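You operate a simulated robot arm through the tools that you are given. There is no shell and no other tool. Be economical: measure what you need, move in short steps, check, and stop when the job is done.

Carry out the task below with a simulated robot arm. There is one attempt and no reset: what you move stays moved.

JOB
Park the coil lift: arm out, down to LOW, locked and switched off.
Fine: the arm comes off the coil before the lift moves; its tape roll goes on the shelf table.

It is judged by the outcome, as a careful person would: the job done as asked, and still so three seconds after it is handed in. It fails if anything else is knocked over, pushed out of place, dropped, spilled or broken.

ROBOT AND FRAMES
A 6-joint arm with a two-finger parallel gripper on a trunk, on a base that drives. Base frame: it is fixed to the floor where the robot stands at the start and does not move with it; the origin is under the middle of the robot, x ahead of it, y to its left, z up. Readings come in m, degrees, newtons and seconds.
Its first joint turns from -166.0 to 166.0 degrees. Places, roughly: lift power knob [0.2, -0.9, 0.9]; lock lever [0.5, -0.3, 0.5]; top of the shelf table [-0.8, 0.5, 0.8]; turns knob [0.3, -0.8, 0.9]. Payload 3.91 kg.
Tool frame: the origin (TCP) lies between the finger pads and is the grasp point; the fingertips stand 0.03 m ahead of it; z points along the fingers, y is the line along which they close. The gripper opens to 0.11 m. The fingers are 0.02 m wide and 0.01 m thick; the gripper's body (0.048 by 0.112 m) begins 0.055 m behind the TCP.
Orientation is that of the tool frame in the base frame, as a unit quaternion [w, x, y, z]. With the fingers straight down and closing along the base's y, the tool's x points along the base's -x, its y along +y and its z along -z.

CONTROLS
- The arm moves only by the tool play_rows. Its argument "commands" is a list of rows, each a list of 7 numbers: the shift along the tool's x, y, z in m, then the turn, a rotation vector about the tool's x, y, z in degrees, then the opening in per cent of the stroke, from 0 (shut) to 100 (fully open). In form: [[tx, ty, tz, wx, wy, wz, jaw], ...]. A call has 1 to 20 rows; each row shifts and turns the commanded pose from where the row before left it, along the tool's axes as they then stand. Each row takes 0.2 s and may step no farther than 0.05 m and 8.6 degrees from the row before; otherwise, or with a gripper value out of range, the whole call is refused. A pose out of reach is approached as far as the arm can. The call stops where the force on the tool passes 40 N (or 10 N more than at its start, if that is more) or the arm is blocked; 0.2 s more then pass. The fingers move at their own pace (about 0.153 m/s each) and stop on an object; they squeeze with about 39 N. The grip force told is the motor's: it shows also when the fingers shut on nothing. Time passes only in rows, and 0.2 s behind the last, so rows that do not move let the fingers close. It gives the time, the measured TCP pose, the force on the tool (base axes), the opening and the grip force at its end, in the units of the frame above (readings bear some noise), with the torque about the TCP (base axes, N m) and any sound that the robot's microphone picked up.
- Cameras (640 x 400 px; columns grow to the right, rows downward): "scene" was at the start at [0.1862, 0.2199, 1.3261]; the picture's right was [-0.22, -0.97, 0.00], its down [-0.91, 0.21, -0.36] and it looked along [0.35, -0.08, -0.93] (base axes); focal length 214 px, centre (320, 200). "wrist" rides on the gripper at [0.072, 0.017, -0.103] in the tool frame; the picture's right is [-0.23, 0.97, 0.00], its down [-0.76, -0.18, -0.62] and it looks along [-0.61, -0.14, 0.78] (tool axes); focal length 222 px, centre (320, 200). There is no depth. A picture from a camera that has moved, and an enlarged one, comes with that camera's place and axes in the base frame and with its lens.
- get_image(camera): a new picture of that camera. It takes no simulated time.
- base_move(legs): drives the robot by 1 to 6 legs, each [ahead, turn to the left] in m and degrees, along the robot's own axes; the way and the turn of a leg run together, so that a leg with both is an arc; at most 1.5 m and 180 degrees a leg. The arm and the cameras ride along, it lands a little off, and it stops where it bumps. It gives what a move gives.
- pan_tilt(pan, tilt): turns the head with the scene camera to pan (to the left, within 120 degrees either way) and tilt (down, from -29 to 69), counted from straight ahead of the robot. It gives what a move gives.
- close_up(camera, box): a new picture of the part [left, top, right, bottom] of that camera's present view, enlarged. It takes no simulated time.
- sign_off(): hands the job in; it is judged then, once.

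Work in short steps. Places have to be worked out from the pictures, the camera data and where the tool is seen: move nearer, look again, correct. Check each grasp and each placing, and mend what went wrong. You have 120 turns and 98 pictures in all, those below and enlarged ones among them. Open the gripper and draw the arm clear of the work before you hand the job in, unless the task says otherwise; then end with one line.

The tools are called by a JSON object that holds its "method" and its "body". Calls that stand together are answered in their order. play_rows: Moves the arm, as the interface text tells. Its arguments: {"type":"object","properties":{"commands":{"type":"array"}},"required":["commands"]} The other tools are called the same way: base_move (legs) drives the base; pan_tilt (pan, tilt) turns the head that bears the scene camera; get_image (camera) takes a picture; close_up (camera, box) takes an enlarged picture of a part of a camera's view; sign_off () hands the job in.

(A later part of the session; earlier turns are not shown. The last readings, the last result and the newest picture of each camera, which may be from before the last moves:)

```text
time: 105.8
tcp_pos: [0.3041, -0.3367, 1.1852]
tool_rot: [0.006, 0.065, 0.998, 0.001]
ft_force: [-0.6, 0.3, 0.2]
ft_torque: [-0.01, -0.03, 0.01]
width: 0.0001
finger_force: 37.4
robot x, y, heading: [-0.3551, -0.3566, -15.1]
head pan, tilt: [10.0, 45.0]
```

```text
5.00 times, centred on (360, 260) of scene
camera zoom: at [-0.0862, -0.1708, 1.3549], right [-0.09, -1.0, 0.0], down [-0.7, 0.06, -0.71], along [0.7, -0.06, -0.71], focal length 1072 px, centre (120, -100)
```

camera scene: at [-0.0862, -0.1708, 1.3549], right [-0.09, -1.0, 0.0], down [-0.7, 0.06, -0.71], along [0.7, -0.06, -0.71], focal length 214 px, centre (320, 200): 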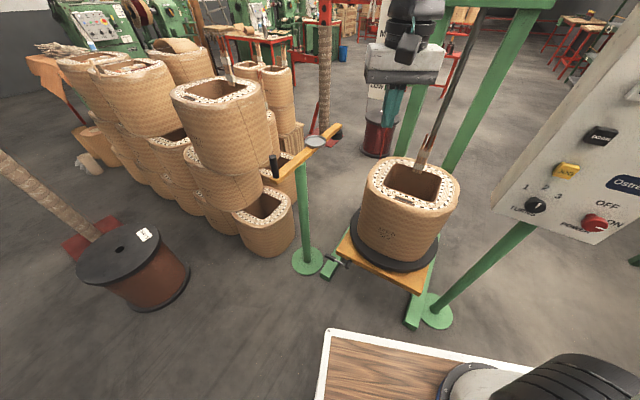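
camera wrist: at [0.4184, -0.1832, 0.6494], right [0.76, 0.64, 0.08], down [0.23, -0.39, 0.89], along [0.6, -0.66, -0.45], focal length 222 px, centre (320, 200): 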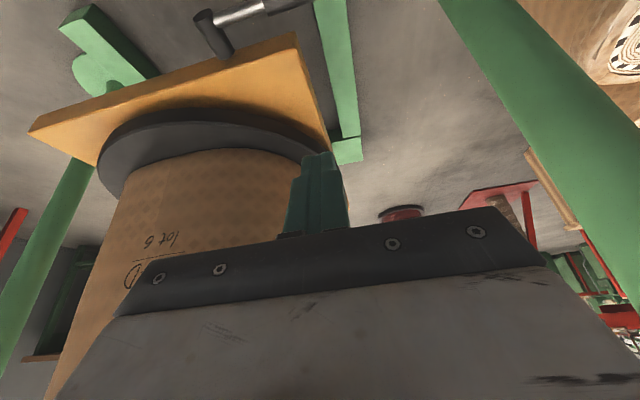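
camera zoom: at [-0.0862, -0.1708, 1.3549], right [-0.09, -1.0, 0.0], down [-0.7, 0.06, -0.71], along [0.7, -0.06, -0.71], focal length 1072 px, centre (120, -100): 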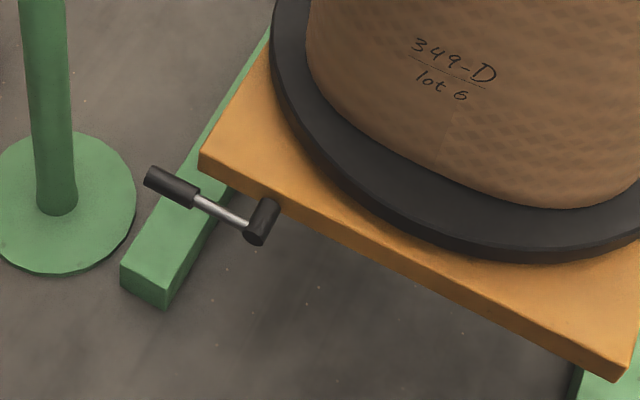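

Boss ≈[0.415,-0.345], grip middle ≈[0.478,-0.271,0.362]. I align the tool with the carriage face, tilt ~17°, and come down above the grip, in two stages.

{"method": "play_rows", "body": {"commands": [[0, 0, 0, 0, 0, 7.4, 0], [0, 0, 0, 0, 0, 7.4, 0], [0, 0, 0, 0, 0, 7.4, 0], [0, 0, 0, 0, 0, 7.4, 0], [0, 0, 0, 0, -8.3, 0, 0], [0, 0, 0, 0, -8.3, 0, 0], [0.0072, 0.0092, 0.0429, 0, 0, 0, 0], [0.0072, 0.0092, 0.0429, 0, 0, 0, 0], [0.0072, 0.0092, 0.0429, 0, 0, 0, 0], [0.0072, 0.0092, 0.0429, 0, 0, 0, 0], [0.0072, 0.0092, 0.0429, 0, 0, 0, 0], [0.0072, 0.0092, 0.0429, 0, 0, 0, 0], [0.0072, 0.0092, 0.0429, 0, 0, 0, 0], [0.0072, 0.0092, 0.0429, 0, 0, 0, 0], [0.0072, 0.0092, 0.0429, 0, 0, 0, 0], [0.0072, 0.0092, 0.0429, 0, 0, 0, 0], [0.0072, 0.0092, 0.0429, 0, 0, 0, 0], [0.0072, 0.0092, 0.0429, 0, 0, 0, 0]]}}

{"method": "get_image", "body": {"camera": "wrist"}}

```text
time: 109.6
tcp_pos: [0.429, -0.2879, 0.6656]
tool_rot: [0.142, 0.316, 0.937, -0.043]
ft_force: [0.2, -0.3, -0.1]
ft_torque: [0.01, 0.03, 0.01]
width: 0.0
finger_force: 37.5
robot x, y, heading: [-0.3569, -0.3573, -15.0]
head pan, tilt: [10.0, 45.0]
```

```text
24 pictures are left
camera wrist: at [0.3595, -0.2149, 0.7424], right [0.76, 0.65, 0.08], down [0.32, -0.48, 0.82], along [0.56, -0.6, -0.57], focal length 222 px, centre (320, 200)
```

wrist: 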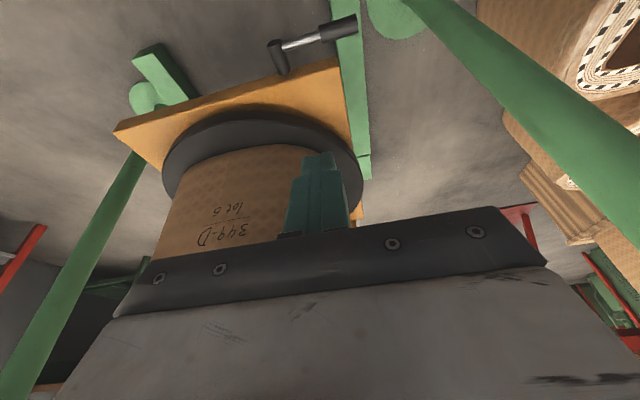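

The wrist view agrees (grip middle [0.478,-0.272]). I go down to ~6 cm above the grip.

{"method": "play_rows", "body": {"commands": [[0.0088, 0.0082, 0.0424, 0, 0, 0, 0], [0.0088, 0.0082, 0.0424, 0, 0, 0, 0], [0.0088, 0.0082, 0.0424, 0, 0, 0, 0], [0.0088, 0.0082, 0.0424, 0, 0, 0, 0], [0.0088, 0.0082, 0.0424, 0, 0, 0, 0]]}}

{"method": "get_image", "body": {"camera": "wrist"}}

{"method": "close_up", "body": {"camera": "scene", "box": [300, 200, 420, 300]}}

```text
time: 110.8
tcp_pos: [0.4699, -0.2657, 0.4505]
tool_rot: [0.142, 0.314, 0.938, -0.043]
ft_force: [-0.2, 0.2, 0.4]
ft_torque: [0.01, 0.01, 0.03]
width: 0.0001
finger_force: 38.0
robot x, y, heading: [-0.3566, -0.3577, -15.1]
head pan, tilt: [10.0, 45.0]
```

```text
23 pictures are left
camera wrist: at [0.401, -0.1924, 0.5276], right [0.76, 0.65, 0.07], down [0.32, -0.48, 0.82], along [0.56, -0.6, -0.57], focal length 222 px, centre (320, 200)
```

wrist: 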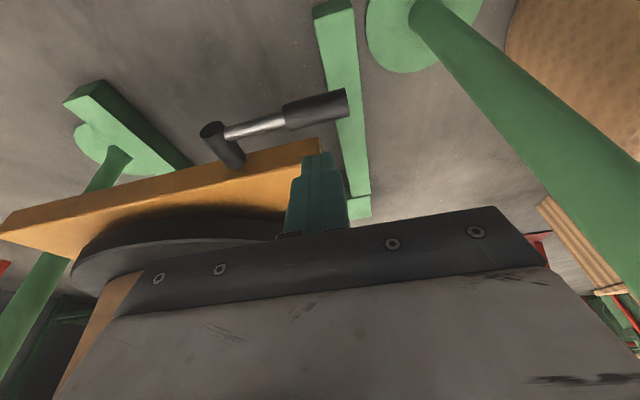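

```text
4.00 times, centred on (360, 250) of scene
camera zoom: at [-0.0862, -0.1708, 1.3549], right [-0.09, -1.0, 0.0], down [-0.7, 0.06, -0.71], along [0.7, -0.06, -0.71], focal length 858 px, centre (160, 0)
```

zoom: 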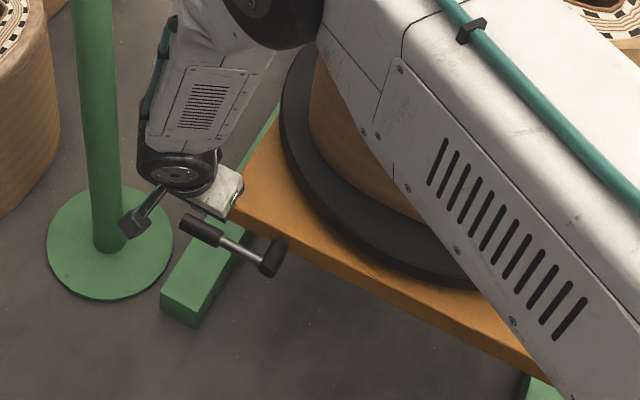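

The tips are right above the grip's middle. I lower straight down to feel it.

{"method": "play_rows", "body": {"commands": [[0.0088, 0, 0.0287, 0, 0, 0, 0], [0.0035, 0, 0.0115, 0, 0, 0, 0], [0.0018, 0, 0.0057, 0, 0, 0, 0], [0.0018, 0, 0.0057, 0, 0, 0, 0], [0.0018, 0, 0.0057, 0, 0, 0, 0]]}}

{"method": "get_image", "body": {"camera": "wrist"}}

```text
time: 112.0
tcp_pos: [0.4695, -0.2637, 0.3912]
tool_rot: [0.142, 0.315, 0.937, -0.043]
ft_force: [0.6, -0.2, -0.9]
ft_torque: [0.01, -0.01, -0.01]
width: 0.0
finger_force: 37.6
robot x, y, heading: [-0.3606, -0.3565, -15.0]
head pan, tilt: [10.0, 45.0]
```

```text
21 pictures are left
camera wrist: at [0.4012, -0.1902, 0.4692], right [0.76, 0.65, 0.07], down [0.32, -0.47, 0.82], along [0.56, -0.6, -0.57], focal length 222 px, centre (320, 200)
```

wrist: 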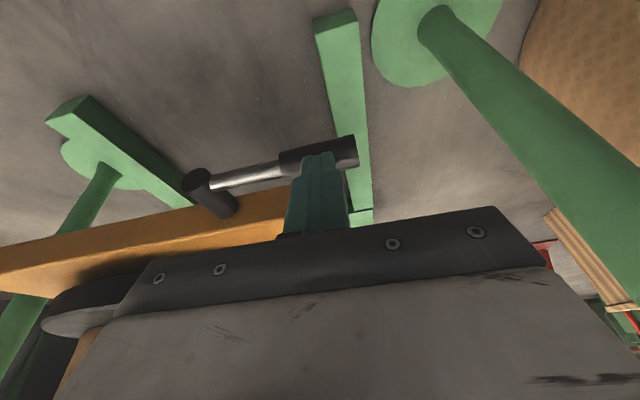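

No contact yet; the two close views put the grip at about [0.487,-0.277,0.34]. I shift 1 cm toward the face and lower further in small steps.

{"method": "play_rows", "body": {"commands": [[-0.0105, 0, 0.0033, 0, 0, 0, 0], [0.0015, 0, 0.0048, 0, 0, 0, 0], [0.0015, 0, 0.0048, 0, 0, 0, 0], [0.0015, 0, 0.0048, 0, 0, 0, 0], [0.0015, 0, 0.0048, 0, 0, 0, 0]]}}

{"method": "get_image", "body": {"camera": "wrist"}}

```text
time: 112.5
tcp_pos: [0.4737, -0.2685, 0.3927]
tool_rot: [0.142, 0.313, 0.938, -0.045]
ft_force: [-11.6, -1.0, 20.1]
ft_torque: [-0.1, 0.26, -0.14]
width: 0.0
finger_force: 37.6
robot x, y, heading: [-0.3573, -0.3504, -15.0]
head pan, tilt: [10.0, 45.0]
stopped in row 2: the force on the tool passed its limit at 52 N (the readings are from after the stop); the commanded pose is now the measured one
```

```text
20 pictures are left
camera wrist: at [0.4062, -0.1939, 0.4694], right [0.76, 0.65, 0.07], down [0.33, -0.47, 0.82], along [0.56, -0.6, -0.57], focal length 222 px, centre (320, 200)
```

wrist: 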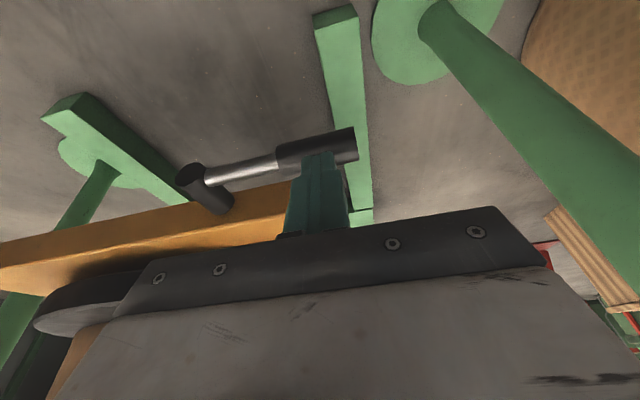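

Firm resistance downward (52 N, lever unmoved), so it sits at its lower stop and must swing up. I back up, make the tool vertical and turn it 90° so the fingers can take the grip's end from front and back.

{"method": "play_rows", "body": {"commands": [[-0.0132, 0, -0.043, 0, 0, 0, 0], [-0.0132, 0, -0.043, 0, 0, 0, 0], [-0.0132, 0, -0.043, 0, 0, 0, 0], [0, 0, 0, 0, 8.3, 0, 0], [0, 0, 0, 0, 8.3, 0, 0], [0, 0, 0, 0, 0, 8.2, 60], [0, 0, 0, 0, 0, 8.2, 60], [0, 0, 0, 0, 0, 8.2, 60], [0, 0, 0, 0, 0, 8.2, 60], [0, 0, 0, 0, 0, 8.2, 60], [0, 0, 0, 0, 0, 8.2, 60], [0, 0, 0, 0, 0, 8.2, 60], [0, 0, 0, 0, 0, 8.2, 60], [0, 0, 0, 0, 0, 8.2, 60], [0, 0, 0, 0, 0, 8.2, 60], [0, 0, 0, 0, 0, 8.0, 60]]}}

{"method": "get_image", "body": {"camera": "wrist"}}

```text
time: 115.9
tcp_pos: [0.4745, -0.2667, 0.5265]
tool_rot: [0.002, 0.895, 0.447, 0.005]
ft_force: [-0.3, 0.4, -0.2]
ft_torque: [-0.02, 0.01, 0.02]
width: 0.0658
finger_force: 0.0
robot x, y, heading: [-0.3577, -0.358, -15.0]
head pan, tilt: [10.0, 45.0]
```

```text
19 pictures are left
camera wrist: at [0.5322, -0.2197, 0.6297], right [0.64, -0.77, 0.01], down [-0.61, -0.5, 0.62], along [-0.47, -0.4, -0.79], focal length 222 px, centre (320, 200)
```

wrist: 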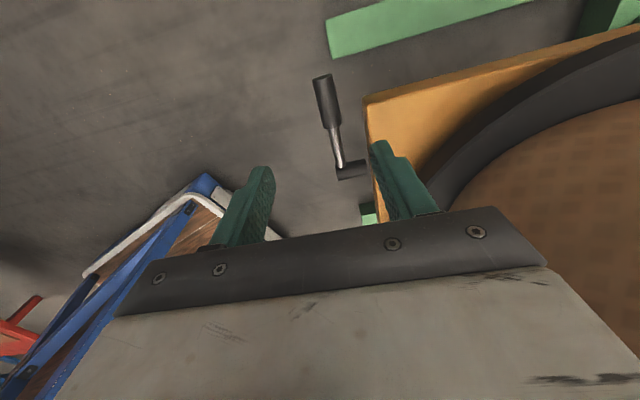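

The view shows ~4 cm between the lever and the carriage face, enough for a finger. I lower over the grip, TCP at about [0.489,-0.267,0.367].

{"method": "play_rows", "body": {"commands": [[0.0087, 0.0116, 0.02, 0, 0, 0, 60], [0, 0, 0.04, 0, 0, 0, 60], [0, 0, 0.04, 0, 0, 0, 60], [0, 0, 0.03, 0, 0, 0, 60], [0, 0, 0.015, 0, 0, 0, 60], [0, 0, 0.014, 0, 0, 0, 60]]}}

{"method": "get_image", "body": {"camera": "wrist"}}

```text
time: 117.3
tcp_pos: [0.4926, -0.2695, 0.3686]
tool_rot: [0.003, 0.894, 0.447, 0.004]
ft_force: [-0.8, 0.3, 0.4]
ft_torque: [-0.03, 0.01, 0.01]
width: 0.0658
finger_force: 0.0
robot x, y, heading: [-0.3552, -0.3591, -14.8]
head pan, tilt: [10.0, 45.0]
```

```text
18 pictures are left
camera wrist: at [0.5485, -0.2214, 0.472], right [0.64, -0.77, 0.01], down [-0.6, -0.5, 0.62], along [-0.47, -0.4, -0.79], focal length 222 px, centre (320, 200)
```

wrist: 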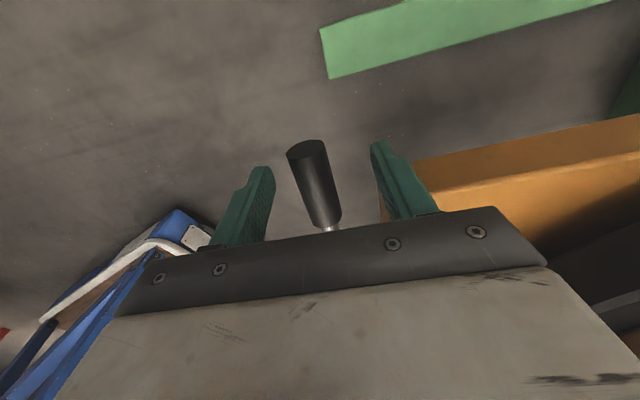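

The grip lies between the fingers. I close on it.

{"method": "play_rows", "body": {"commands": [[0, 0, 0, 0, 0, 0, 10], [0, 0, 0, 0, 0, 0, 10], [0, 0, 0, 0, 0, 0, 10], [0, 0, 0, 0, 0, 0, 10]]}}

```text
time: 118.0
tcp_pos: [0.4864, -0.2653, 0.3678]
tool_rot: [0.001, 0.893, 0.45, 0.001]
ft_force: [-5.7, 0.4, 7.8]
ft_torque: [0.3, -0.09, 0.4]
width: 0.0236
finger_force: 45.2
robot x, y, heading: [-0.356, -0.3542, -14.6]
head pan, tilt: [10.0, 45.0]
stopped in row 3: the force on the tool passed its limit at 42 N (the readings are from after the stop); the commanded pose is now the measured one
```

Gripped at 0.024 m. I lift it along its arc about the boss (radius ≈0.096) by the first 30 degrees.

{"method": "play_rows", "body": {"commands": [[-0.0004, 0, -0.0084, 0, 0, 0, 10], [-0.0011, 0, -0.0083, 0, 0, 0, 10], [-0.0018, 0, -0.0082, 0, 0, 0, 10], [-0.0025, 0, -0.008, 0, 0, 0, 10], [-0.0032, 0, -0.0077, 0, 0, 0, 10], [-0.0039, 0, -0.0075, 0, 0, 0, 10]]}}

{"method": "get_image", "body": {"camera": "wrist"}}

```text
time: 119.3
tcp_pos: [0.4813, -0.2756, 0.4157]
tool_rot: [0.002, 0.894, 0.449, 0.002]
ft_force: [8.8, 5.3, -10.4]
ft_torque: [1.05, -1.1, 0.6]
width: 0.0234
finger_force: 45.1
robot x, y, heading: [-0.3555, -0.3534, -14.8]
head pan, tilt: [10.0, 45.0]
```

```text
17 pictures are left
camera wrist: at [0.5383, -0.2279, 0.5188], right [0.65, -0.76, 0.0], down [-0.6, -0.51, 0.62], along [-0.47, -0.4, -0.78], focal length 222 px, centre (320, 200)
```

wrist: 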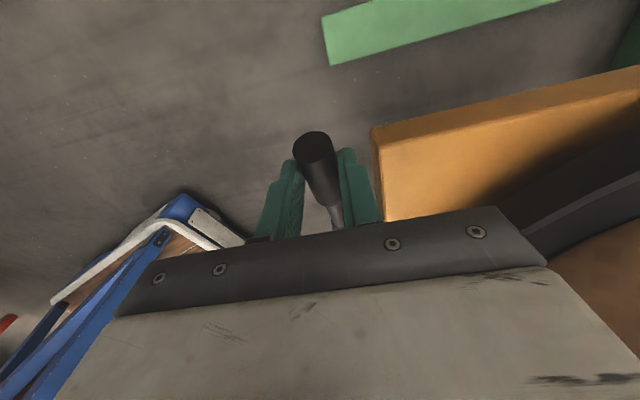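

The lever rises with the tool (about 30°). I continue to about 60°.

{"method": "play_rows", "body": {"commands": [[-0.0045, 0, -0.0071, 0, 0, 0, 10], [-0.0051, 0, -0.0066, 0, 0, 0, 10], [-0.0057, 0, -0.0062, 0, 0, 0, 10], [-0.0062, 0, -0.0056, 0, 0, 0, 10], [-0.0066, 0, -0.0051, 0, 0, 0, 10], [-0.0071, 0, -0.0045, 0, 0, 0, 10]]}}

{"method": "get_image", "body": {"camera": "wrist"}}

```text
time: 120.8
tcp_pos: [0.4601, -0.3046, 0.4523]
tool_rot: [0.001, 0.893, 0.449, 0.001]
ft_force: [2.0, 29.2, 7.1]
ft_torque: [1.64, -0.7, 0.08]
width: 0.0237
finger_force: 45.1
robot x, y, heading: [-0.3579, -0.3581, -14.5]
head pan, tilt: [10.0, 45.0]
```

```text
16 pictures are left
camera wrist: at [0.5175, -0.2563, 0.5551], right [0.65, -0.76, 0.0], down [-0.6, -0.51, 0.62], along [-0.47, -0.4, -0.78], focal length 222 px, centre (320, 200)
```

wrist: 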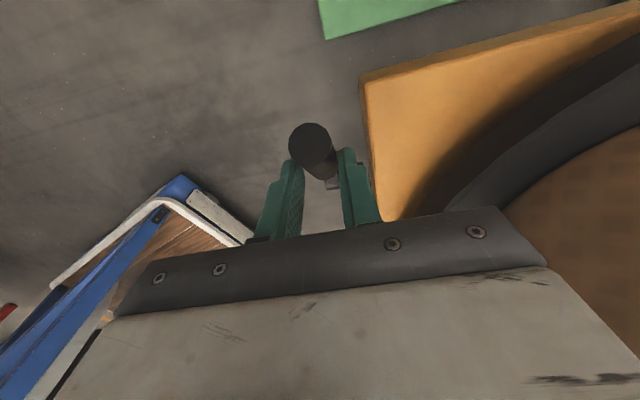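

The lever is at ~60° and follows well; some side force built up, so I relieve it by 4 mm toward the robot and go on in small steps.

{"method": "play_rows", "body": {"commands": [[0, -0.004, 0, 0, 0, 0, 10], [-0.005, 0, -0.0024, 0, 0, 0, 10], [-0.005, 0, -0.0024, 0, 0, 0, 10], [-0.0052, 0, -0.0023, 0, 0, 0, 10], [-0.0054, 0, -0.0016, 0, 0, 0, 10], [-0.0054, 0, -0.0014, 0, 0, 0, 10], [-0.0054, 0, -0.0013, 0, 0, 0, 10]]}}

{"method": "get_image", "body": {"camera": "wrist"}}

```text
time: 122.1
tcp_pos: [0.4464, -0.3213, 0.4626]
tool_rot: [0.003, 0.894, 0.448, 0.007]
ft_force: [-2.1, -0.7, -0.6]
ft_torque: [-0.04, 0.07, 0.0]
width: 0.0234
finger_force: 45.5
robot x, y, heading: [-0.3582, -0.3567, -14.5]
head pan, tilt: [10.0, 45.0]
stopped in row 6: the force on the tool passed its limit at 41 N (the readings are from after the stop); the commanded pose is now the measured one
```

```text
15 pictures are left
camera wrist: at [0.5041, -0.2735, 0.5656], right [0.64, -0.76, 0.01], down [-0.61, -0.51, 0.61], along [-0.47, -0.4, -0.79], focal length 222 px, centre (320, 200)
```

wrist: 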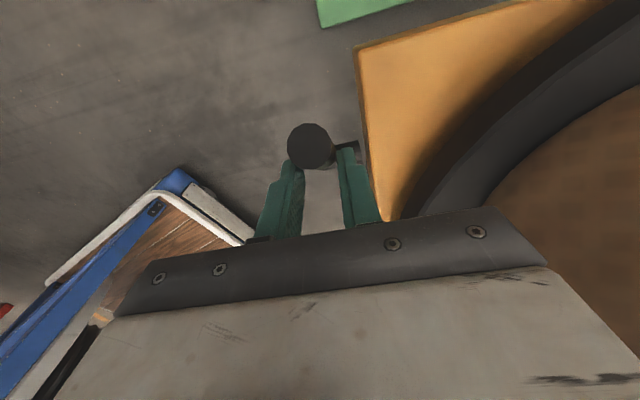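

About 74° now. I push on toward upright in small steps.

{"method": "play_rows", "body": {"commands": [[-0.005, 0, -0.0013, 0, 0, 0, 10], [-0.005, 0, -0.001, 0, 0, 0, 10], [-0.005, 0, -0.0008, 0, 0, 0, 10], [-0.005, 0, -0.0005, 0, 0, 0, 10], [-0.005, 0, 0, 0, 0, 0, 10]]}}

{"method": "get_image", "body": {"camera": "wrist"}}

```text
time: 123.3
tcp_pos: [0.4278, -0.341, 0.4636]
tool_rot: [0.0, 0.895, 0.447, 0.003]
ft_force: [0.0, 0.2, 0.3]
ft_torque: [-0.04, 0.01, 0.05]
width: 0.0109
finger_force: 0.5
robot x, y, heading: [-0.3572, -0.3566, -15.0]
head pan, tilt: [10.0, 45.0]
```

```text
14 pictures are left
camera wrist: at [0.4865, -0.2933, 0.5672], right [0.64, -0.76, 0.0], down [-0.6, -0.5, 0.62], along [-0.47, -0.4, -0.79], focal length 222 px, centre (320, 200)
```

wrist: 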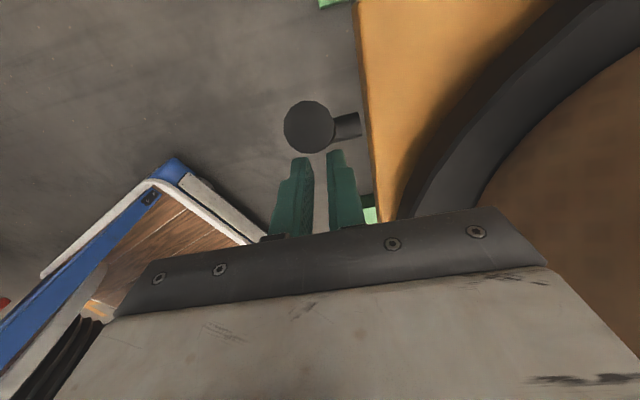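

The fingers slipped off past the grip; the lever stands at ~70°. I rise, go around to its left side with the fingers shut, and push to see whether that is its stop.

{"method": "play_rows", "body": {"commands": [[0, 0, -0.04, 0, 0, 0, 0], [0, 0, -0.04, 0, 0, 0, 0], [0.04, 0, 0, 0, 0, 0, 0], [0.035, 0.004, 0, 0, 0, 0, 0], [0, 0, 0.035, 0, 0, 0, 0], [0, 0, 0.035, 0, 0, 0, 0], [0, 0, 0.02, 0, 0, 0, 0]]}}

{"method": "get_image", "body": {"camera": "wrist"}}

{"method": "close_up", "body": {"camera": "scene", "box": [300, 200, 420, 300]}}

```text
time: 124.9
tcp_pos: [0.4809, -0.2829, 0.4524]
tool_rot: [0.002, 0.894, 0.449, 0.007]
ft_force: [0.1, -0.4, 0.3]
ft_torque: [-0.03, 0.01, -0.03]
width: 0.0
finger_force: 37.8
robot x, y, heading: [-0.3598, -0.3532, -14.9]
head pan, tilt: [10.0, 45.0]
```

```text
13 pictures are left
camera wrist: at [0.5381, -0.2349, 0.5564], right [0.64, -0.76, 0.01], down [-0.61, -0.51, 0.61], along [-0.47, -0.4, -0.79], focal length 222 px, centre (320, 200)
```

wrist: 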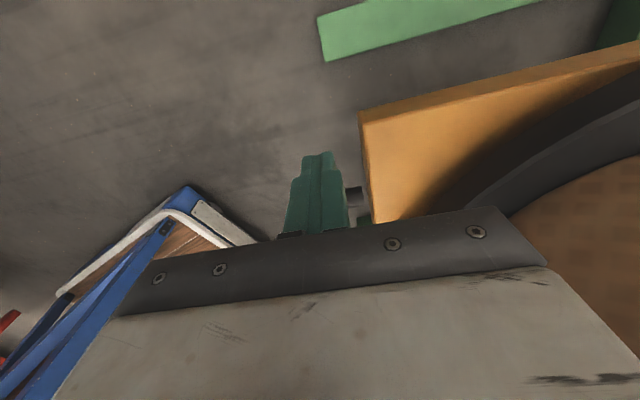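

```text
4.00 times, centred on (360, 250) of scene
camera zoom: at [-0.0874, -0.169, 1.3549], right [-0.08, -1.0, 0.0], down [-0.7, 0.06, -0.71], along [0.7, -0.06, -0.71], focal length 858 px, centre (160, 0)
```

zoom: 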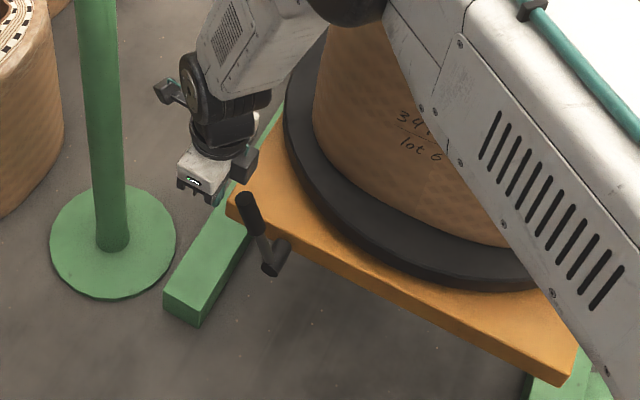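

The lever stands leaning left, the shut fingers on its left. I push it to the right gently.

{"method": "play_rows", "body": {"commands": [[-0.008, 0, 0, 0, 0, 0, 0], [-0.006, 0, 0, 0, 0, 0, 0], [-0.006, 0, 0, 0, 0, 0, 0], [-0.006, 0, 0, 0, 0, 0, 0], [-0.006, 0, 0, 0, 0, 0, 0], [-0.006, 0, 0, 0, 0, 0, 0], [-0.006, 0, 0, 0, 0, 0, 0], [-0.006, 0, 0, 0, 0, 0, 0]]}}

{"method": "close_up", "body": {"camera": "scene", "box": [300, 200, 420, 300]}}

```text
time: 126.7
tcp_pos: [0.4538, -0.3213, 0.4549]
tool_rot: [0.003, 0.893, 0.45, 0.009]
ft_force: [18.5, 37.4, -6.1]
ft_torque: [-0.71, 0.33, -0.25]
width: 0.0002
finger_force: 37.2
robot x, y, heading: [-0.3596, -0.357, -14.5]
head pan, tilt: [10.0, 45.0]
```

```text
4.00 times, centred on (360, 250) of scene
camera zoom: at [-0.0873, -0.1675, 1.3547], right [-0.08, -1.0, 0.0], down [-0.71, 0.06, -0.71], along [0.7, -0.06, -0.71], focal length 858 px, centre (160, 0)
```

zoom: 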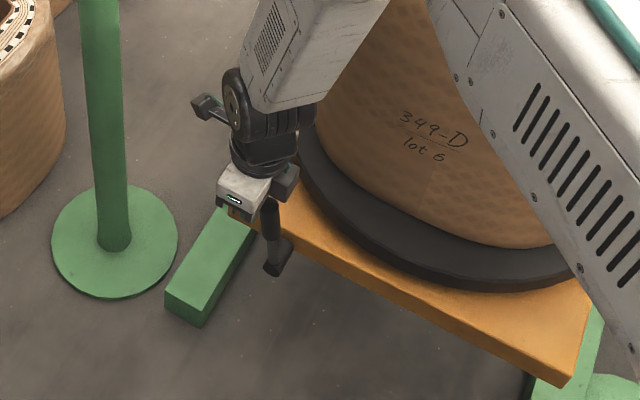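

The resistance jumped to ~42 N with the lever upright: its end stop at about 90°. I back off, rise, and check that it stays.

{"method": "play_rows", "body": {"commands": [[0.02, 0, 0, 0, 0, 0, 0], [0.02, 0, 0, 0, 0, 0, 0], [0, 0, -0.04, 0, 0, 0, 0], [0, 0, -0.045, 0, 0, 0, 0], [0, 0, -0.045, 0, 0, 0, 0], [0, -0.03, -0.035, 0, 0, 0, 0], [0, -0.03, -0.035, 0, 0, 0, 0], [0, -0.03, -0.035, 0, 0, 0, 0], [0, -0.03, -0.035, 0, 0, 0, 0]]}}

{"method": "close_up", "body": {"camera": "scene", "box": [300, 200, 420, 300]}}

```text
time: 128.7
tcp_pos: [0.3718, -0.2212, 0.7259]
tool_rot: [0.002, 0.894, 0.448, 0.006]
ft_force: [-0.1, -0.4, -0.9]
ft_torque: [0.0, -0.01, -0.01]
width: 0.0
finger_force: 38.0
robot x, y, heading: [-0.3558, -0.3561, -14.7]
head pan, tilt: [10.0, 45.0]
```

```text
4.00 times, centred on (360, 250) of scene
camera zoom: at [-0.0868, -0.1691, 1.3549], right [-0.08, -1.0, 0.0], down [-0.7, 0.06, -0.71], along [0.7, -0.06, -0.71], focal length 858 px, centre (160, 0)
```

zoom: 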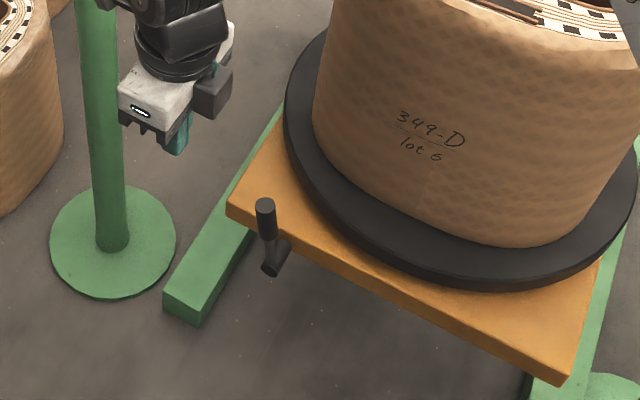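

The lever reads about 80–85° from vertical geometry, so I make sure it is against its stop with one more careful push.

{"method": "play_rows", "body": {"commands": [[0, 0.03, 0.035, 0, 0, 0, 0], [0, 0.03, 0.035, 0, 0, 0, 0], [0, 0.03, 0.035, 0, 0, 0, 0], [0, 0.03, 0.035, 0, 0, 0, 0], [0, 0, 0.045, 0, 0, 0, 0], [0, 0, 0.045, 0, 0, 0, 0], [0, 0, 0.035, 0, 0, 0, 0], [-0.02, 0, 0, 0, 0, 0, 0], [-0.015, 0, 0, 0, 0, 0, 0], [-0.004, 0, 0, 0, 0, 0, 0], [-0.003, 0, 0, 0, 0, 0, 0], [-0.003, 0, 0, 0, 0, 0, 0], [-0.003, 0, 0, 0, 0, 0, 0], [-0.003, 0, 0, 0, 0, 0, 0], [-0.003, 0, 0, 0, 0, 0, 0], [-0.003, 0, 0, 0, 0, 0, 0], [-0.003, 0, 0, 0, 0, 0, 0]]}}

```text
time: 131.1
tcp_pos: [0.453, -0.3193, 0.4606]
tool_rot: [0.004, 0.892, 0.451, 0.01]
ft_force: [5.7, 13.2, -3.2]
ft_torque: [-0.16, 0.05, -0.06]
width: 0.0
finger_force: 38.2
robot x, y, heading: [-0.3552, -0.3551, -14.7]
head pan, tilt: [10.0, 45.0]
stopped in row 11: the force on the tool passed its limit at 44 N (the readings are from after the stop); the commanded pose is now the measured one
```

Same place, hard stop again: the lever is fully over. I withdraw upward, back the base 0.15 m so the arm lines up with the POWER knob.

{"method": "play_rows", "body": {"commands": [[0.02, 0, 0, 0, 0, 0, 0], [0.02, 0, 0, 0, 0, 0, 0], [0, 0, -0.045, 0, 0, 0, 0], [0, 0, -0.045, 0, 0, 0, 0], [0, 0, -0.045, 0, 0, 0, 0], [0, -0.02, -0.045, 0, 0, 0, 0], [0, -0.02, -0.045, 0, 0, 0, 0], [0, -0.02, -0.045, 0, 0, 0, 0], [0, -0.02, -0.045, 0, 0, 0, 0], [0, -0.02, -0.045, 0, 0, 0, 0], [0, -0.02, -0.045, 0, 0, 0, 0], [0, -0.02, -0.045, 0, 0, 0, 0], [0, -0.02, -0.045, 0, 0, 0, 0], [0, -0.02, -0.045, 0, 0, 0, 0], [0, 0, -0.045, 0, 0, 0, 0], [0, 0, -0.045, 0, 0, 0, 0]]}}

{"method": "base_move", "body": {"legs": [[-0.15, 0]]}}

{"method": "play_rows", "body": {"commands": [[0, 0, 0, 0, 0, -8.2, 60], [0, 0, 0, 0, 0, -8.2, 60], [0, 0, 0, 0, 0, -8.2, 60], [0, 0, 0, 0, 0, -8.2, 60], [0, 0, 0, 0, 0, -8.2, 60], [0, 0, 0, 0, 0, -8.2, 60], [0, 0, 0, 0, 0, -8.2, 60], [0, 0, 0, 0, 0, -8.2, 60], [0, 0, 0, 0, 0, -8.2, 60], [0, 0, 0, 0, 0, -8.2, 60], [0, 0, 0, 0, 0, -8, 60]]}}

```text
time: 134.5
tcp_pos: [0.3177, -0.1827, 1.0898]
tool_rot: [0.004, 0.893, 0.45, 0.009]
ft_force: [0.1, 0.2, 0.7]
ft_torque: [0.0, 0.05, 0.03]
width: 0.0
finger_force: 37.5
robot x, y, heading: [-0.3536, -0.355, -14.4]
head pan, tilt: [10.0, 45.0]
```

```text
time: 135.8
tcp_pos: [0.176, -0.1479, 1.0898]
tool_rot: [0.003, 0.893, 0.449, 0.01]
ft_force: [0.7, 0.0, -0.4]
ft_torque: [0.02, -0.02, 0.01]
width: 0.0
finger_force: 37.9
robot x, y, heading: [-0.4971, -0.3192, -14.8]
head pan, tilt: [10.0, 45.0]
```

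```text
time: 138.2
tcp_pos: [0.1756, -0.1483, 1.0902]
tool_rot: [0.009, 0.312, 0.95, 0.005]
ft_force: [0.1, -0.3, 1.6]
ft_torque: [0.02, 0.02, -0.03]
width: 0.066
finger_force: 0.1
robot x, y, heading: [-0.4988, -0.3131, -14.7]
head pan, tilt: [10.0, 45.0]
```

Now I move across to the front of the POWER knob and pitch the tool horizontal.

{"method": "play_rows", "body": {"commands": [[-0.0193, -0.0401, 0, 0, 0, 0, 60], [-0.0193, -0.0401, 0, 0, 0, 0, 60], [-0.0193, -0.0401, 0, 0, 0, 0, 60], [-0.0193, -0.0401, 0, 0, 0, 0, 60], [-0.0193, -0.0401, 0, 0, 0, 0, 60], [-0.0193, -0.0401, 0, 0, 0, 0, 60], [-0.0193, -0.0401, 0, 0, 0, 0, 60], [-0.0193, -0.0401, 0, 0, 0, 0, 60], [-0.0193, -0.0401, 0, 0, 0, 0, 60], [-0.0193, -0.0401, 0, 0, 0, 0, 60], [-0.0193, -0.0401, 0, 0, 0, 0, 60], [-0.0193, -0.0401, 0, 0, 0, 0, 60], [-0.0193, -0.0401, 0, 0, 0, 0, 60], [-0.0193, -0.0401, 0, 0, 0, 0, 60]]}}

{"method": "play_rows", "body": {"commands": [[0, 0, 0, 0, -8.18, 0, 60], [0, 0, 0, 0, -8.18, 0, 60], [0, 0, 0, 0, -8.18, 0, 60], [0, 0, 0, 0, -8.18, 0, 60], [0, 0, 0, 0, -8.18, 0, 60], [0, 0, 0, 0, -8.18, 0, 60], [0, 0, 0, 0, -8.18, 0, 60], [0, 0, 0, 0, -8.18, 0, 60], [0, 0, 0, 0, -8.18, 0, 60], [0, 0, 0, 0, -8.18, 0, 60], [0, 0, 0, 0, -8.18, 0, 60]]}}

{"method": "get_image", "body": {"camera": "wrist"}}

```text
time: 141.2
tcp_pos: [0.0601, -0.7596, 1.0855]
tool_rot: [0.009, 0.315, 0.949, 0.005]
ft_force: [-0.2, 0.1, 0.4]
ft_torque: [-0.03, 0.04, 0.0]
width: 0.066
finger_force: 0.0
robot x, y, heading: [-0.4981, -0.3194, -14.5]
head pan, tilt: [10.0, 45.0]
```

```text
time: 143.6
tcp_pos: [0.0756, -0.7841, 1.0947]
tool_rot: [0.678, 0.226, 0.664, -0.219]
ft_force: [0.0, 0.0, 0.1]
ft_torque: [-0.02, 0.02, -0.06]
width: 0.066
finger_force: 0.0
out of reach, approached as far as the arm can: row 9, 10, 11
robot x, y, heading: [-0.4943, -0.3189, -14.5]
head pan, tilt: [10.0, 45.0]
```

```text
9 pictures are left
camera wrist: at [0.0063, -0.7083, 1.0208], right [0.58, 0.78, 0.24], down [-0.62, 0.23, 0.75], along [0.53, -0.58, 0.62], focal length 222 px, centre (320, 200)
```

wrist: 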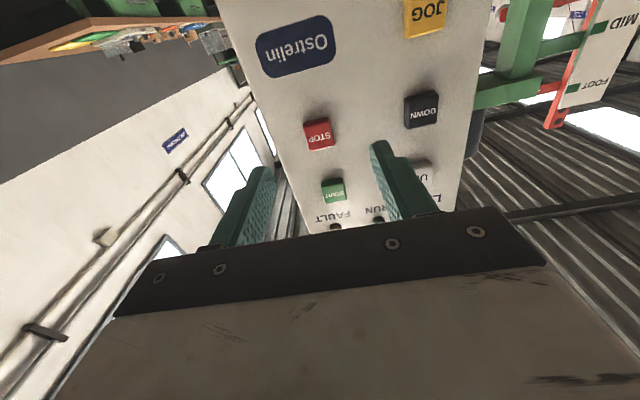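

The tool is level and pointing at the panel. I move down to the knob's height and look.

{"method": "play_rows", "body": {"commands": [[0.035, 0.002, 0.005, 0, 0, 0, 60], [0.035, 0.002, 0.005, 0, 0, 0, 60], [0.035, 0.002, 0.005, 0, 0, 0, 60], [0.035, 0.002, 0.005, 0, 0, 0, 60]]}}

{"method": "get_image", "body": {"camera": "wrist"}}

```text
time: 144.6
tcp_pos: [0.1064, -0.8117, 0.9979]
tool_rot: [0.681, 0.24, 0.662, -0.202]
ft_force: [-0.1, 0.6, 0.3]
ft_torque: [0.02, -0.01, -0.03]
width: 0.0659
finger_force: 0.1
out of reach, approached as far as the arm can: row 2, 3, 4
robot x, y, heading: [-0.4992, -0.3164, -14.7]
head pan, tilt: [10.0, 45.0]
```

```text
8 pictures are left
camera wrist: at [0.0364, -0.7329, 0.9243], right [0.57, 0.77, 0.28], down [-0.64, 0.2, 0.74], along [0.52, -0.61, 0.6], focal length 222 px, centre (320, 200)
```

wrist: 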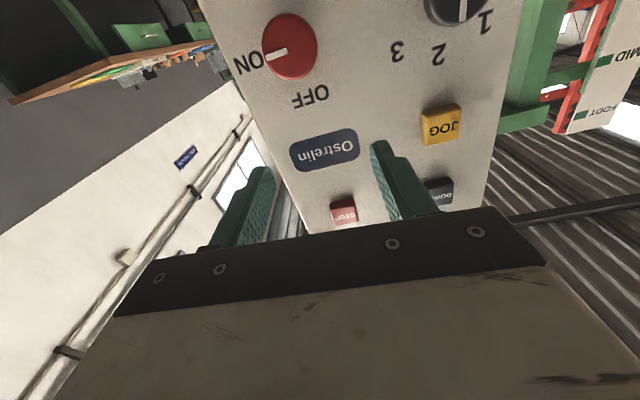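

Too close: the arm can't fold down to the knob (now placed at [0.187,-0.88,0.935]). I'll return to the stance that worked for DOWN; first I raise, pitch the tool down and draw the arm away from the panel.

{"method": "play_rows", "body": {"commands": [[-0.04, 0, 0, 0, 0, 0, 0], [-0.04, 0, 0, 0, 0, 0, 0], [-0.04, 0, 0, 0, 0, 0, 0], [-0.04, 0, 0, 0, 0, 0, 0], [-0.03, 0, 0, 0, 0, 0, 0], [0, 0, 0, 0, 8.18, 0, 0], [0, 0, 0, 0, 8.18, 0, 0], [0, 0, 0, 0, 8.18, 0, 0], [0, 0, 0, 0, 8.18, 0, 0], [0, 0, 0, 0, 8.18, 0, 0], [0, 0, 0, 0, 8.18, 0, 0], [0, 0, 0, 0, 8.18, 0, 0], [0, 0, 0, 0, 8.18, 0, 0], [0, 0, 0, 0, 8.18, 0, 0], [0, 0, 0, 0, 8.18, 0, 0], [0, 0, 0, 0, 8.18, 0, 0]]}}

```text
time: 148.0
tcp_pos: [0.104, -0.8093, 1.1872]
tool_rot: [0.009, 0.314, 0.949, 0.005]
ft_force: [-0.9, -0.1, 0.5]
ft_torque: [-0.05, -0.03, 0.0]
width: 0.0001
finger_force: 38.2
robot x, y, heading: [-0.5003, -0.3208, -14.9]
head pan, tilt: [10.0, 45.0]
```

Tool is down again. I draw it to about [0.1,-0.45] and drive back to the earlier stance.

{"method": "play_rows", "body": {"commands": [[0.0272, 0.0358, 0, 0, 0, 0, 0], [0.0272, 0.0358, 0, 0, 0, 0, 0], [0.0272, 0.0358, 0, 0, 0, 0, 0], [0.0272, 0.0358, 0, 0, 0, 0, 0], [0.0272, 0.0358, 0, 0, 0, 0, 0], [0.0272, 0.0358, 0, 0, 0, 0, 0], [0.0272, 0.0358, 0, 0, 0, 0, 0], [0.0272, 0.0358, 0, 0, 0, 0, 0]]}}

{"method": "base_move", "body": {"legs": [[0.15, 0], [0, -109], [-0.45, 0], [0, 79], [-0.1, 0]]}}

```text
time: 149.8
tcp_pos: [0.1026, -0.4483, 1.1899]
tool_rot: [0.009, 0.314, 0.949, 0.005]
ft_force: [-0.1, 0.5, 0.3]
ft_torque: [0.03, 0.01, -0.06]
width: 0.0
finger_force: 37.7
robot x, y, heading: [-0.4956, -0.3182, -14.7]
head pan, tilt: [10.0, 45.0]
```

```text
time: 162.3
tcp_pos: [0.2813, -0.3485, 1.1889]
tool_rot: [0.01, 0.572, 0.82, 0.002]
ft_force: [0.5, 0.4, 0.0]
ft_torque: [-0.01, 0.01, 0.0]
width: 0.0001
finger_force: 37.9
robot x, y, heading: [-0.1538, 0.089, -48.0]
head pan, tilt: [10.0, 45.0]
```

Back at the earlier stance. I yaw the tool 32° back, move in front of the knob and pitch it level.

{"method": "play_rows", "body": {"commands": [[0, 0, 0, 0, 0, -8.08, 60], [0, 0, 0, 0, 0, -8.08, 60], [0, 0, 0, 0, 0, -8.08, 60], [0, 0, 0, 0, 0, -8.08, 60], [-0.0081, -0.0436, 0.008, 0, 0, 0, 60], [-0.0081, -0.0436, 0.008, 0, 0, 0, 60], [-0.0081, -0.0436, 0.008, 0, 0, 0, 60], [-0.0081, -0.0436, 0.008, 0, 0, 0, 60], [-0.0081, -0.0436, 0.008, 0, 0, 0, 60], [-0.0081, -0.0436, 0.008, 0, 0, 0, 60], [-0.0081, -0.0436, 0.008, 0, 0, 0, 60], [-0.0081, -0.0436, 0.008, 0, 0, 0, 60], [-0.0081, -0.0436, 0.008, 0, 0, 0, 60], [-0.0081, -0.0436, 0.008, 0, 0, 0, 60], [-0.0081, -0.0436, 0.008, 0, 0, 0, 60]]}}

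{"method": "play_rows", "body": {"commands": [[0, 0, 0, 0, -8.18, 0, 60], [0, 0, 0, 0, -8.18, 0, 60], [0, 0, 0, 0, -8.18, 0, 60], [0, 0, 0, 0, -8.18, 0, 60], [0, 0, 0, 0, -8.18, 0, 60], [0, 0, 0, 0, -8.18, 0, 60], [0, 0, 0, 0, -8.18, 0, 60], [0, 0, 0, 0, -8.18, 0, 60], [0, 0, 0, 0, -8.18, 0, 60], [0, 0, 0, 0, -8.18, 0, 60], [0, 0, 0, 0, -8.18, 0, 60]]}}

```text
time: 165.5
tcp_pos: [0.061, -0.785, 1.1026]
tool_rot: [0.01, 0.321, 0.947, -0.001]
ft_force: [-0.3, 0.6, 1.0]
ft_torque: [-0.04, 0.01, -0.01]
width: 0.0659
finger_force: 0.0
robot x, y, heading: [-0.153, 0.086, -47.9]
head pan, tilt: [10.0, 45.0]
```

```text
time: 167.9
tcp_pos: [0.0616, -0.7842, 1.1007]
tool_rot: [0.677, 0.226, 0.662, -0.228]
ft_force: [0.2, 0.3, -0.1]
ft_torque: [-0.01, 0.03, 0.0]
width: 0.0663
finger_force: 0.0
robot x, y, heading: [-0.1516, 0.0881, -47.9]
head pan, tilt: [10.0, 45.0]
```

Level and within reach. I go down to the knob's height and look.

{"method": "play_rows", "body": {"commands": [[0.041, 0, 0, 0, 0, 0, 60], [0.041, 0, 0, 0, 0, 0, 60], [0.041, 0, 0, 0, 0, 0, 60], [0.041, 0, 0.01, 0, 0, 0, 60], [0, 0, 0.03, 0, 0, 0, 60]]}}

{"method": "get_image", "body": {"camera": "wrist"}}

```text
time: 169.1
tcp_pos: [0.0954, -0.8096, 0.9355]
tool_rot: [0.677, 0.227, 0.662, -0.228]
ft_force: [-0.5, -0.5, -0.5]
ft_torque: [0.02, 0.03, 0.03]
width: 0.0659
finger_force: 0.0
robot x, y, heading: [-0.1533, 0.0857, -48.1]
head pan, tilt: [10.0, 45.0]
```

```text
7 pictures are left
camera wrist: at [0.026, -0.734, 0.8601], right [0.59, 0.77, 0.23], down [-0.62, 0.24, 0.75], along [0.52, -0.58, 0.62], focal length 222 px, centre (320, 200)
```

wrist: 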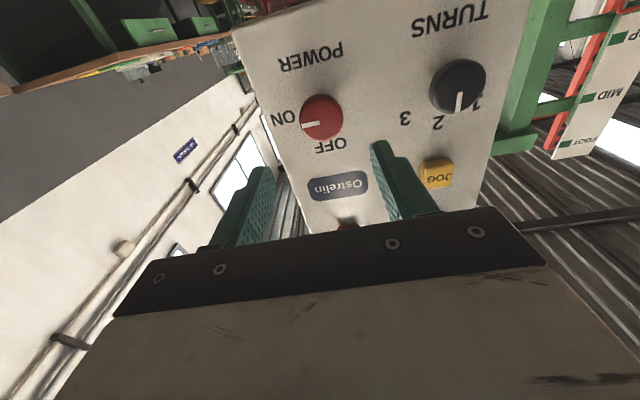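

The knob's pointer is at ON (panel right); OFF is straight above it, so a 90° counter-clockwise turn. I advance so the fingers straddle the knob head and close.

{"method": "play_rows", "body": {"commands": [[0, 0.004, 0.03, 0, 0, 0, 60], [0, 0, 0.03, 0, 0, 0, 60], [0, 0, 0.02, 0, 0, 0, 60], [0, 0, 0.015, 0, 0, 0, 60]]}}

{"method": "get_image", "body": {"camera": "wrist"}}

```text
time: 170.1
tcp_pos: [0.1754, -0.8672, 0.9368]
tool_rot: [0.678, 0.227, 0.662, -0.227]
ft_force: [-0.5, -0.1, -0.2]
ft_torque: [-0.01, -0.04, -0.03]
width: 0.0661
finger_force: 0.0
robot x, y, heading: [-0.1521, 0.0884, -48.0]
head pan, tilt: [10.0, 45.0]
```

```text
6 pictures are left
camera wrist: at [0.1068, -0.7909, 0.8625], right [0.59, 0.77, 0.23], down [-0.62, 0.24, 0.75], along [0.52, -0.58, 0.62], focal length 222 px, centre (320, 200)
```

wrist: 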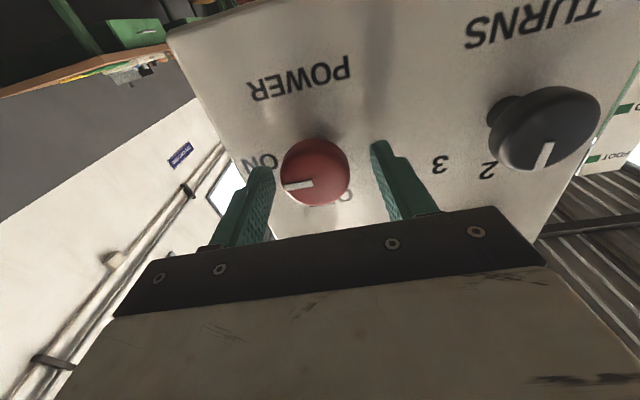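

The knob head sits between the pads, just short of the tips. I close and then turn 90° counter-clockwise.

{"method": "play_rows", "body": {"commands": [[0, -0.002, 0.002, 0, 0, 0, 20], [0, 0, 0, 0, 0, 0, 20], [0, 0, 0, 0, 0, 0, 20]]}}

{"method": "play_rows", "body": {"commands": [[0, 0, 0, 0, 0, -8.2, 20], [0, 0, 0, 0, 0, -8.2, 20], [0, 0, 0, 0, 0, -8.2, 20], [0, 0, 0, 0, 0, -8.2, 20], [0, 0, 0, 0, 0, -8.2, 20], [0, 0, 0, 0, 0, -8.2, 20], [0, 0, 0, 0, 0, -8.2, 20], [0, 0, 0, 0, 0, -8.2, 20], [0, 0, 0, 0, 0, -8.2, 20], [0, 0, 0, 0, 0, -8.2, 20], [0, 0, 0, 0, 0, -8.2, 20]]}}

{"method": "get_image", "body": {"camera": "wrist"}}

```text
time: 170.9
tcp_pos: [0.1739, -0.8688, 0.9378]
tool_rot: [0.676, 0.227, 0.663, -0.227]
ft_force: [-11.2, 12.5, -2.7]
ft_torque: [-0.14, -0.3, -0.01]
width: 0.0413
finger_force: 45.2
robot x, y, heading: [-0.1559, 0.0857, -48.0]
head pan, tilt: [10.0, 45.0]
```

```text
time: 171.7
tcp_pos: [0.1766, -0.8679, 0.9386]
tool_rot: [0.622, 0.094, 0.698, -0.343]
ft_force: [-4.3, 14.5, 5.7]
ft_torque: [-0.31, -0.46, 0.66]
width: 0.0415
finger_force: 45.0
out of reach, approached as far as the arm can: row 3
robot x, y, heading: [-0.1576, 0.0892, -47.7]
head pan, tilt: [10.0, 45.0]
stopped in row 3: the force on the tool passed its limit at 75 N (the readings are from after the stop); the commanded pose is now the measured one
```

```text
5 pictures are left
camera wrist: at [0.0887, -0.8158, 0.863], right [0.59, 0.8, -0.14], down [-0.44, 0.46, 0.77], along [0.68, -0.39, 0.62], focal length 222 px, centre (320, 200)
```

wrist: 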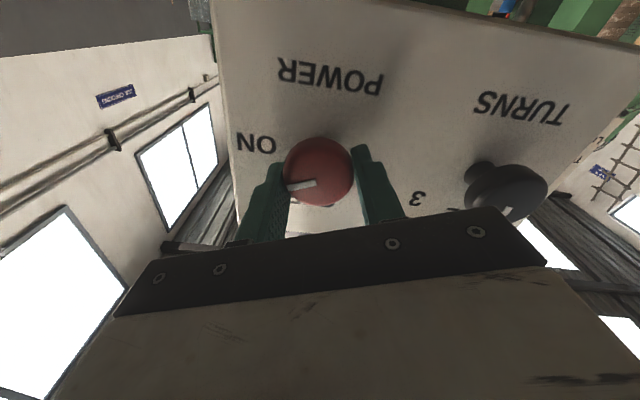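

The knob turned ~22° with the gripper, then the wrist reached its joint limit. I open, roll the tool back clockwise by ~80° around the knob, and regrip for another turn.

{"method": "play_rows", "body": {"commands": [[0, 0, 0, 0, 0, 0, 62], [0, 0, 0, 0, 0, 0, 62], [0, 0, -0.002, 0, 0, 8, 62], [0, 0, 0, 0, 0, 8, 62], [0, 0, 0, 0, 0, 8, 62], [0, 0, 0, 0, 0, 8, 62], [0, 0, 0, 0, 0, 8, 62], [0, 0, 0, 0, 0, 8, 62], [0, 0, 0, 0, 0, 8, 62], [0, 0, 0, 0, 0, 8, 62], [0, 0, 0, 0, 0, 8, 62], [0, 0, 0, 0, 0, 8, 62]]}}

{"method": "get_image", "body": {"camera": "wrist"}}

```text
time: 174.3
tcp_pos: [0.1738, -0.8674, 0.9374]
tool_rot: [0.696, 0.521, 0.474, 0.139]
ft_force: [0.0, -0.3, -0.7]
ft_torque: [0.0, 0.01, -0.05]
width: 0.0681
finger_force: 0.1
robot x, y, heading: [-0.1518, 0.087, -47.7]
head pan, tilt: [10.0, 45.0]
```

```text
4 pictures are left
camera wrist: at [0.1354, -0.7493, 0.9131], right [0.18, 0.25, 0.95], down [-0.94, -0.23, 0.24], along [0.28, -0.94, 0.2], focal length 222 px, centre (320, 200)
```

wrist: 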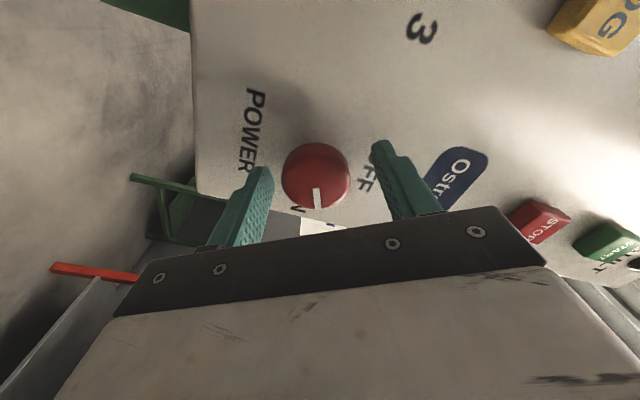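

Pointer ~25° off ON. I grip again and turn another ~66° counter-clockwise.

{"method": "play_rows", "body": {"commands": [[0, 0, 0.002, 0, 0, 0, 20], [0, 0, 0, 0, 0, 0, 20], [0, 0, 0, 0, 0, 0, 20], [0, 0, 0, 0, 0, -8.2, 20], [0, 0, 0, 0, 0, -8.2, 20], [0, 0, 0, 0, 0, -8.2, 20], [0, 0, 0, 0, 0, -8.2, 20], [0, 0, 0, 0, 0, -8.2, 20], [0, 0, 0, 0, 0, -8.2, 20], [0, 0, 0, 0, 0, -8.2, 20], [0, 0, 0, 0, 0, -8.2, 20]]}}

```text
time: 175.7
tcp_pos: [0.1753, -0.8686, 0.9351]
tool_rot: [0.709, 0.415, 0.571, -0.006]
ft_force: [-2.5, 3.4, 0.5]
ft_torque: [0.2, 0.26, 0.47]
width: 0.0413
finger_force: 45.5
robot x, y, heading: [-0.154, 0.0907, -48.0]
head pan, tilt: [10.0, 45.0]
stopped in row 7: the force on the tool passed its limit at 41 N (the readings are from after the stop); the commanded pose is now the measured one
```

It stopped from side load after ~28°. I continue turning from here.

{"method": "play_rows", "body": {"commands": [[0, 0, 0, 0, 0, -6, 20], [0, 0, 0, 0, 0, -6, 20], [0, 0, 0, 0, 0, -6, 20], [0, 0, 0, 0, 0, -6, 20], [0, 0, 0, 0, 0, -6, 20], [0, 0, 0, 0, 0, -6, 20], [0, 0, 0, 0, 0, -6, 20]]}}

```text
time: 177.3
tcp_pos: [0.1752, -0.8697, 0.9349]
tool_rot: [0.659, 0.183, 0.682, -0.26]
ft_force: [-9.9, 10.4, -3.9]
ft_torque: [-0.52, -0.58, 0.19]
width: 0.0411
finger_force: 45.4
robot x, y, heading: [-0.1524, 0.0879, -47.9]
head pan, tilt: [10.0, 45.0]
```

All turned. I open, draw back and look at the pointer and lamp.

{"method": "play_rows", "body": {"commands": [[0, 0, 0, 0, 0, 0, 62], [0, 0, 0, 0, 0, 0, 62], [0, 0, -0.03, 0, 0, 0, 62], [0, 0, -0.04, 0, 0, 0, 62]]}}

{"method": "get_image", "body": {"camera": "wrist"}}

```text
time: 178.3
tcp_pos: [0.12, -0.8287, 0.9347]
tool_rot: [0.659, 0.184, 0.682, -0.259]
ft_force: [-0.1, -0.4, 0.1]
ft_torque: [0.0, 0.01, 0.0]
width: 0.0682
finger_force: 0.1
robot x, y, heading: [-0.1505, 0.0893, -47.7]
head pan, tilt: [10.0, 45.0]
```

```text
3 pictures are left
camera wrist: at [0.0446, -0.7594, 0.8593], right [0.59, 0.8, 0.12], down [-0.56, 0.3, 0.78], along [0.58, -0.52, 0.62], focal length 222 px, centre (320, 200)
```

wrist: 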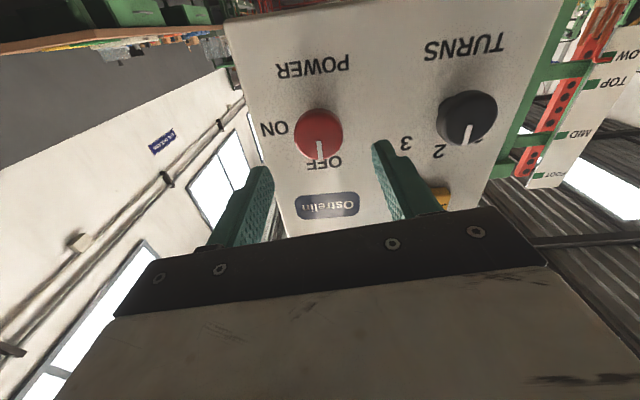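

The pointer is on OFF. I withdraw the arm and check the whole lift and the LIVE lamp.

{"method": "play_rows", "body": {"commands": [[0, 0, -0.04, 0, 0, 0, 60], [0, 0, -0.04, 0, 0, 0, 60], [-0.04, 0, -0.02, 0, 0, 0, 60], [-0.04, 0, 0, 0, 0, 0, 60], [-0.04, 0, 0, 0, 0, 0, 60], [-0.04, 0, 0, 0, 0, 0, 60], [-0.04, 0, 0, 0, 0, 0, 60]]}}

{"method": "pan_tilt", "body": {"pan": -10, "tilt": 35}}

{"method": "get_image", "body": {"camera": "scene"}}

```text
time: 179.9
tcp_pos: [0.0481, -0.751, 1.1314]
tool_rot: [0.659, 0.183, 0.682, -0.259]
ft_force: [0.5, -1.6, 0.2]
ft_torque: [-0.02, -0.01, 0.03]
width: 0.0663
finger_force: 0.2
robot x, y, heading: [-0.1515, 0.0874, -48.0]
head pan, tilt: [10.0, 45.0]
```

```text
time: 180.8
tcp_pos: [0.0488, -0.7501, 1.1323]
tool_rot: [0.659, 0.183, 0.682, -0.259]
ft_force: [0.4, -0.8, 1.0]
ft_torque: [0.01, 0.0, 0.0]
width: 0.066
finger_force: 0.1
robot x, y, heading: [-0.1533, 0.0892, -47.8]
head pan, tilt: [-10.0, 35.0]
```

```text
2 pictures are left
camera scene: at [0.1582, 0.0733, 1.3697], right [-0.85, -0.53, 0.0], down [-0.31, 0.49, -0.82], along [0.44, -0.69, -0.57], focal length 214 px, centre (320, 200)
```

scene: 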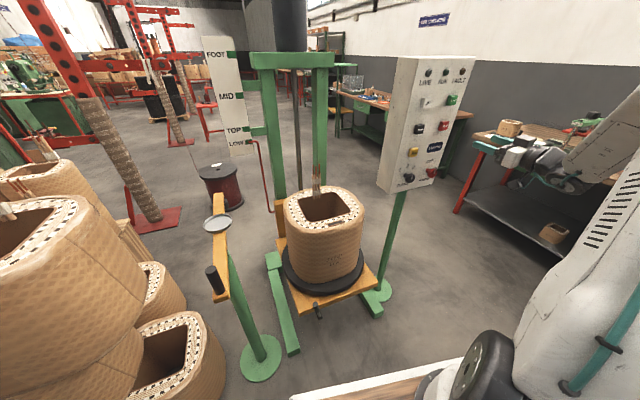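

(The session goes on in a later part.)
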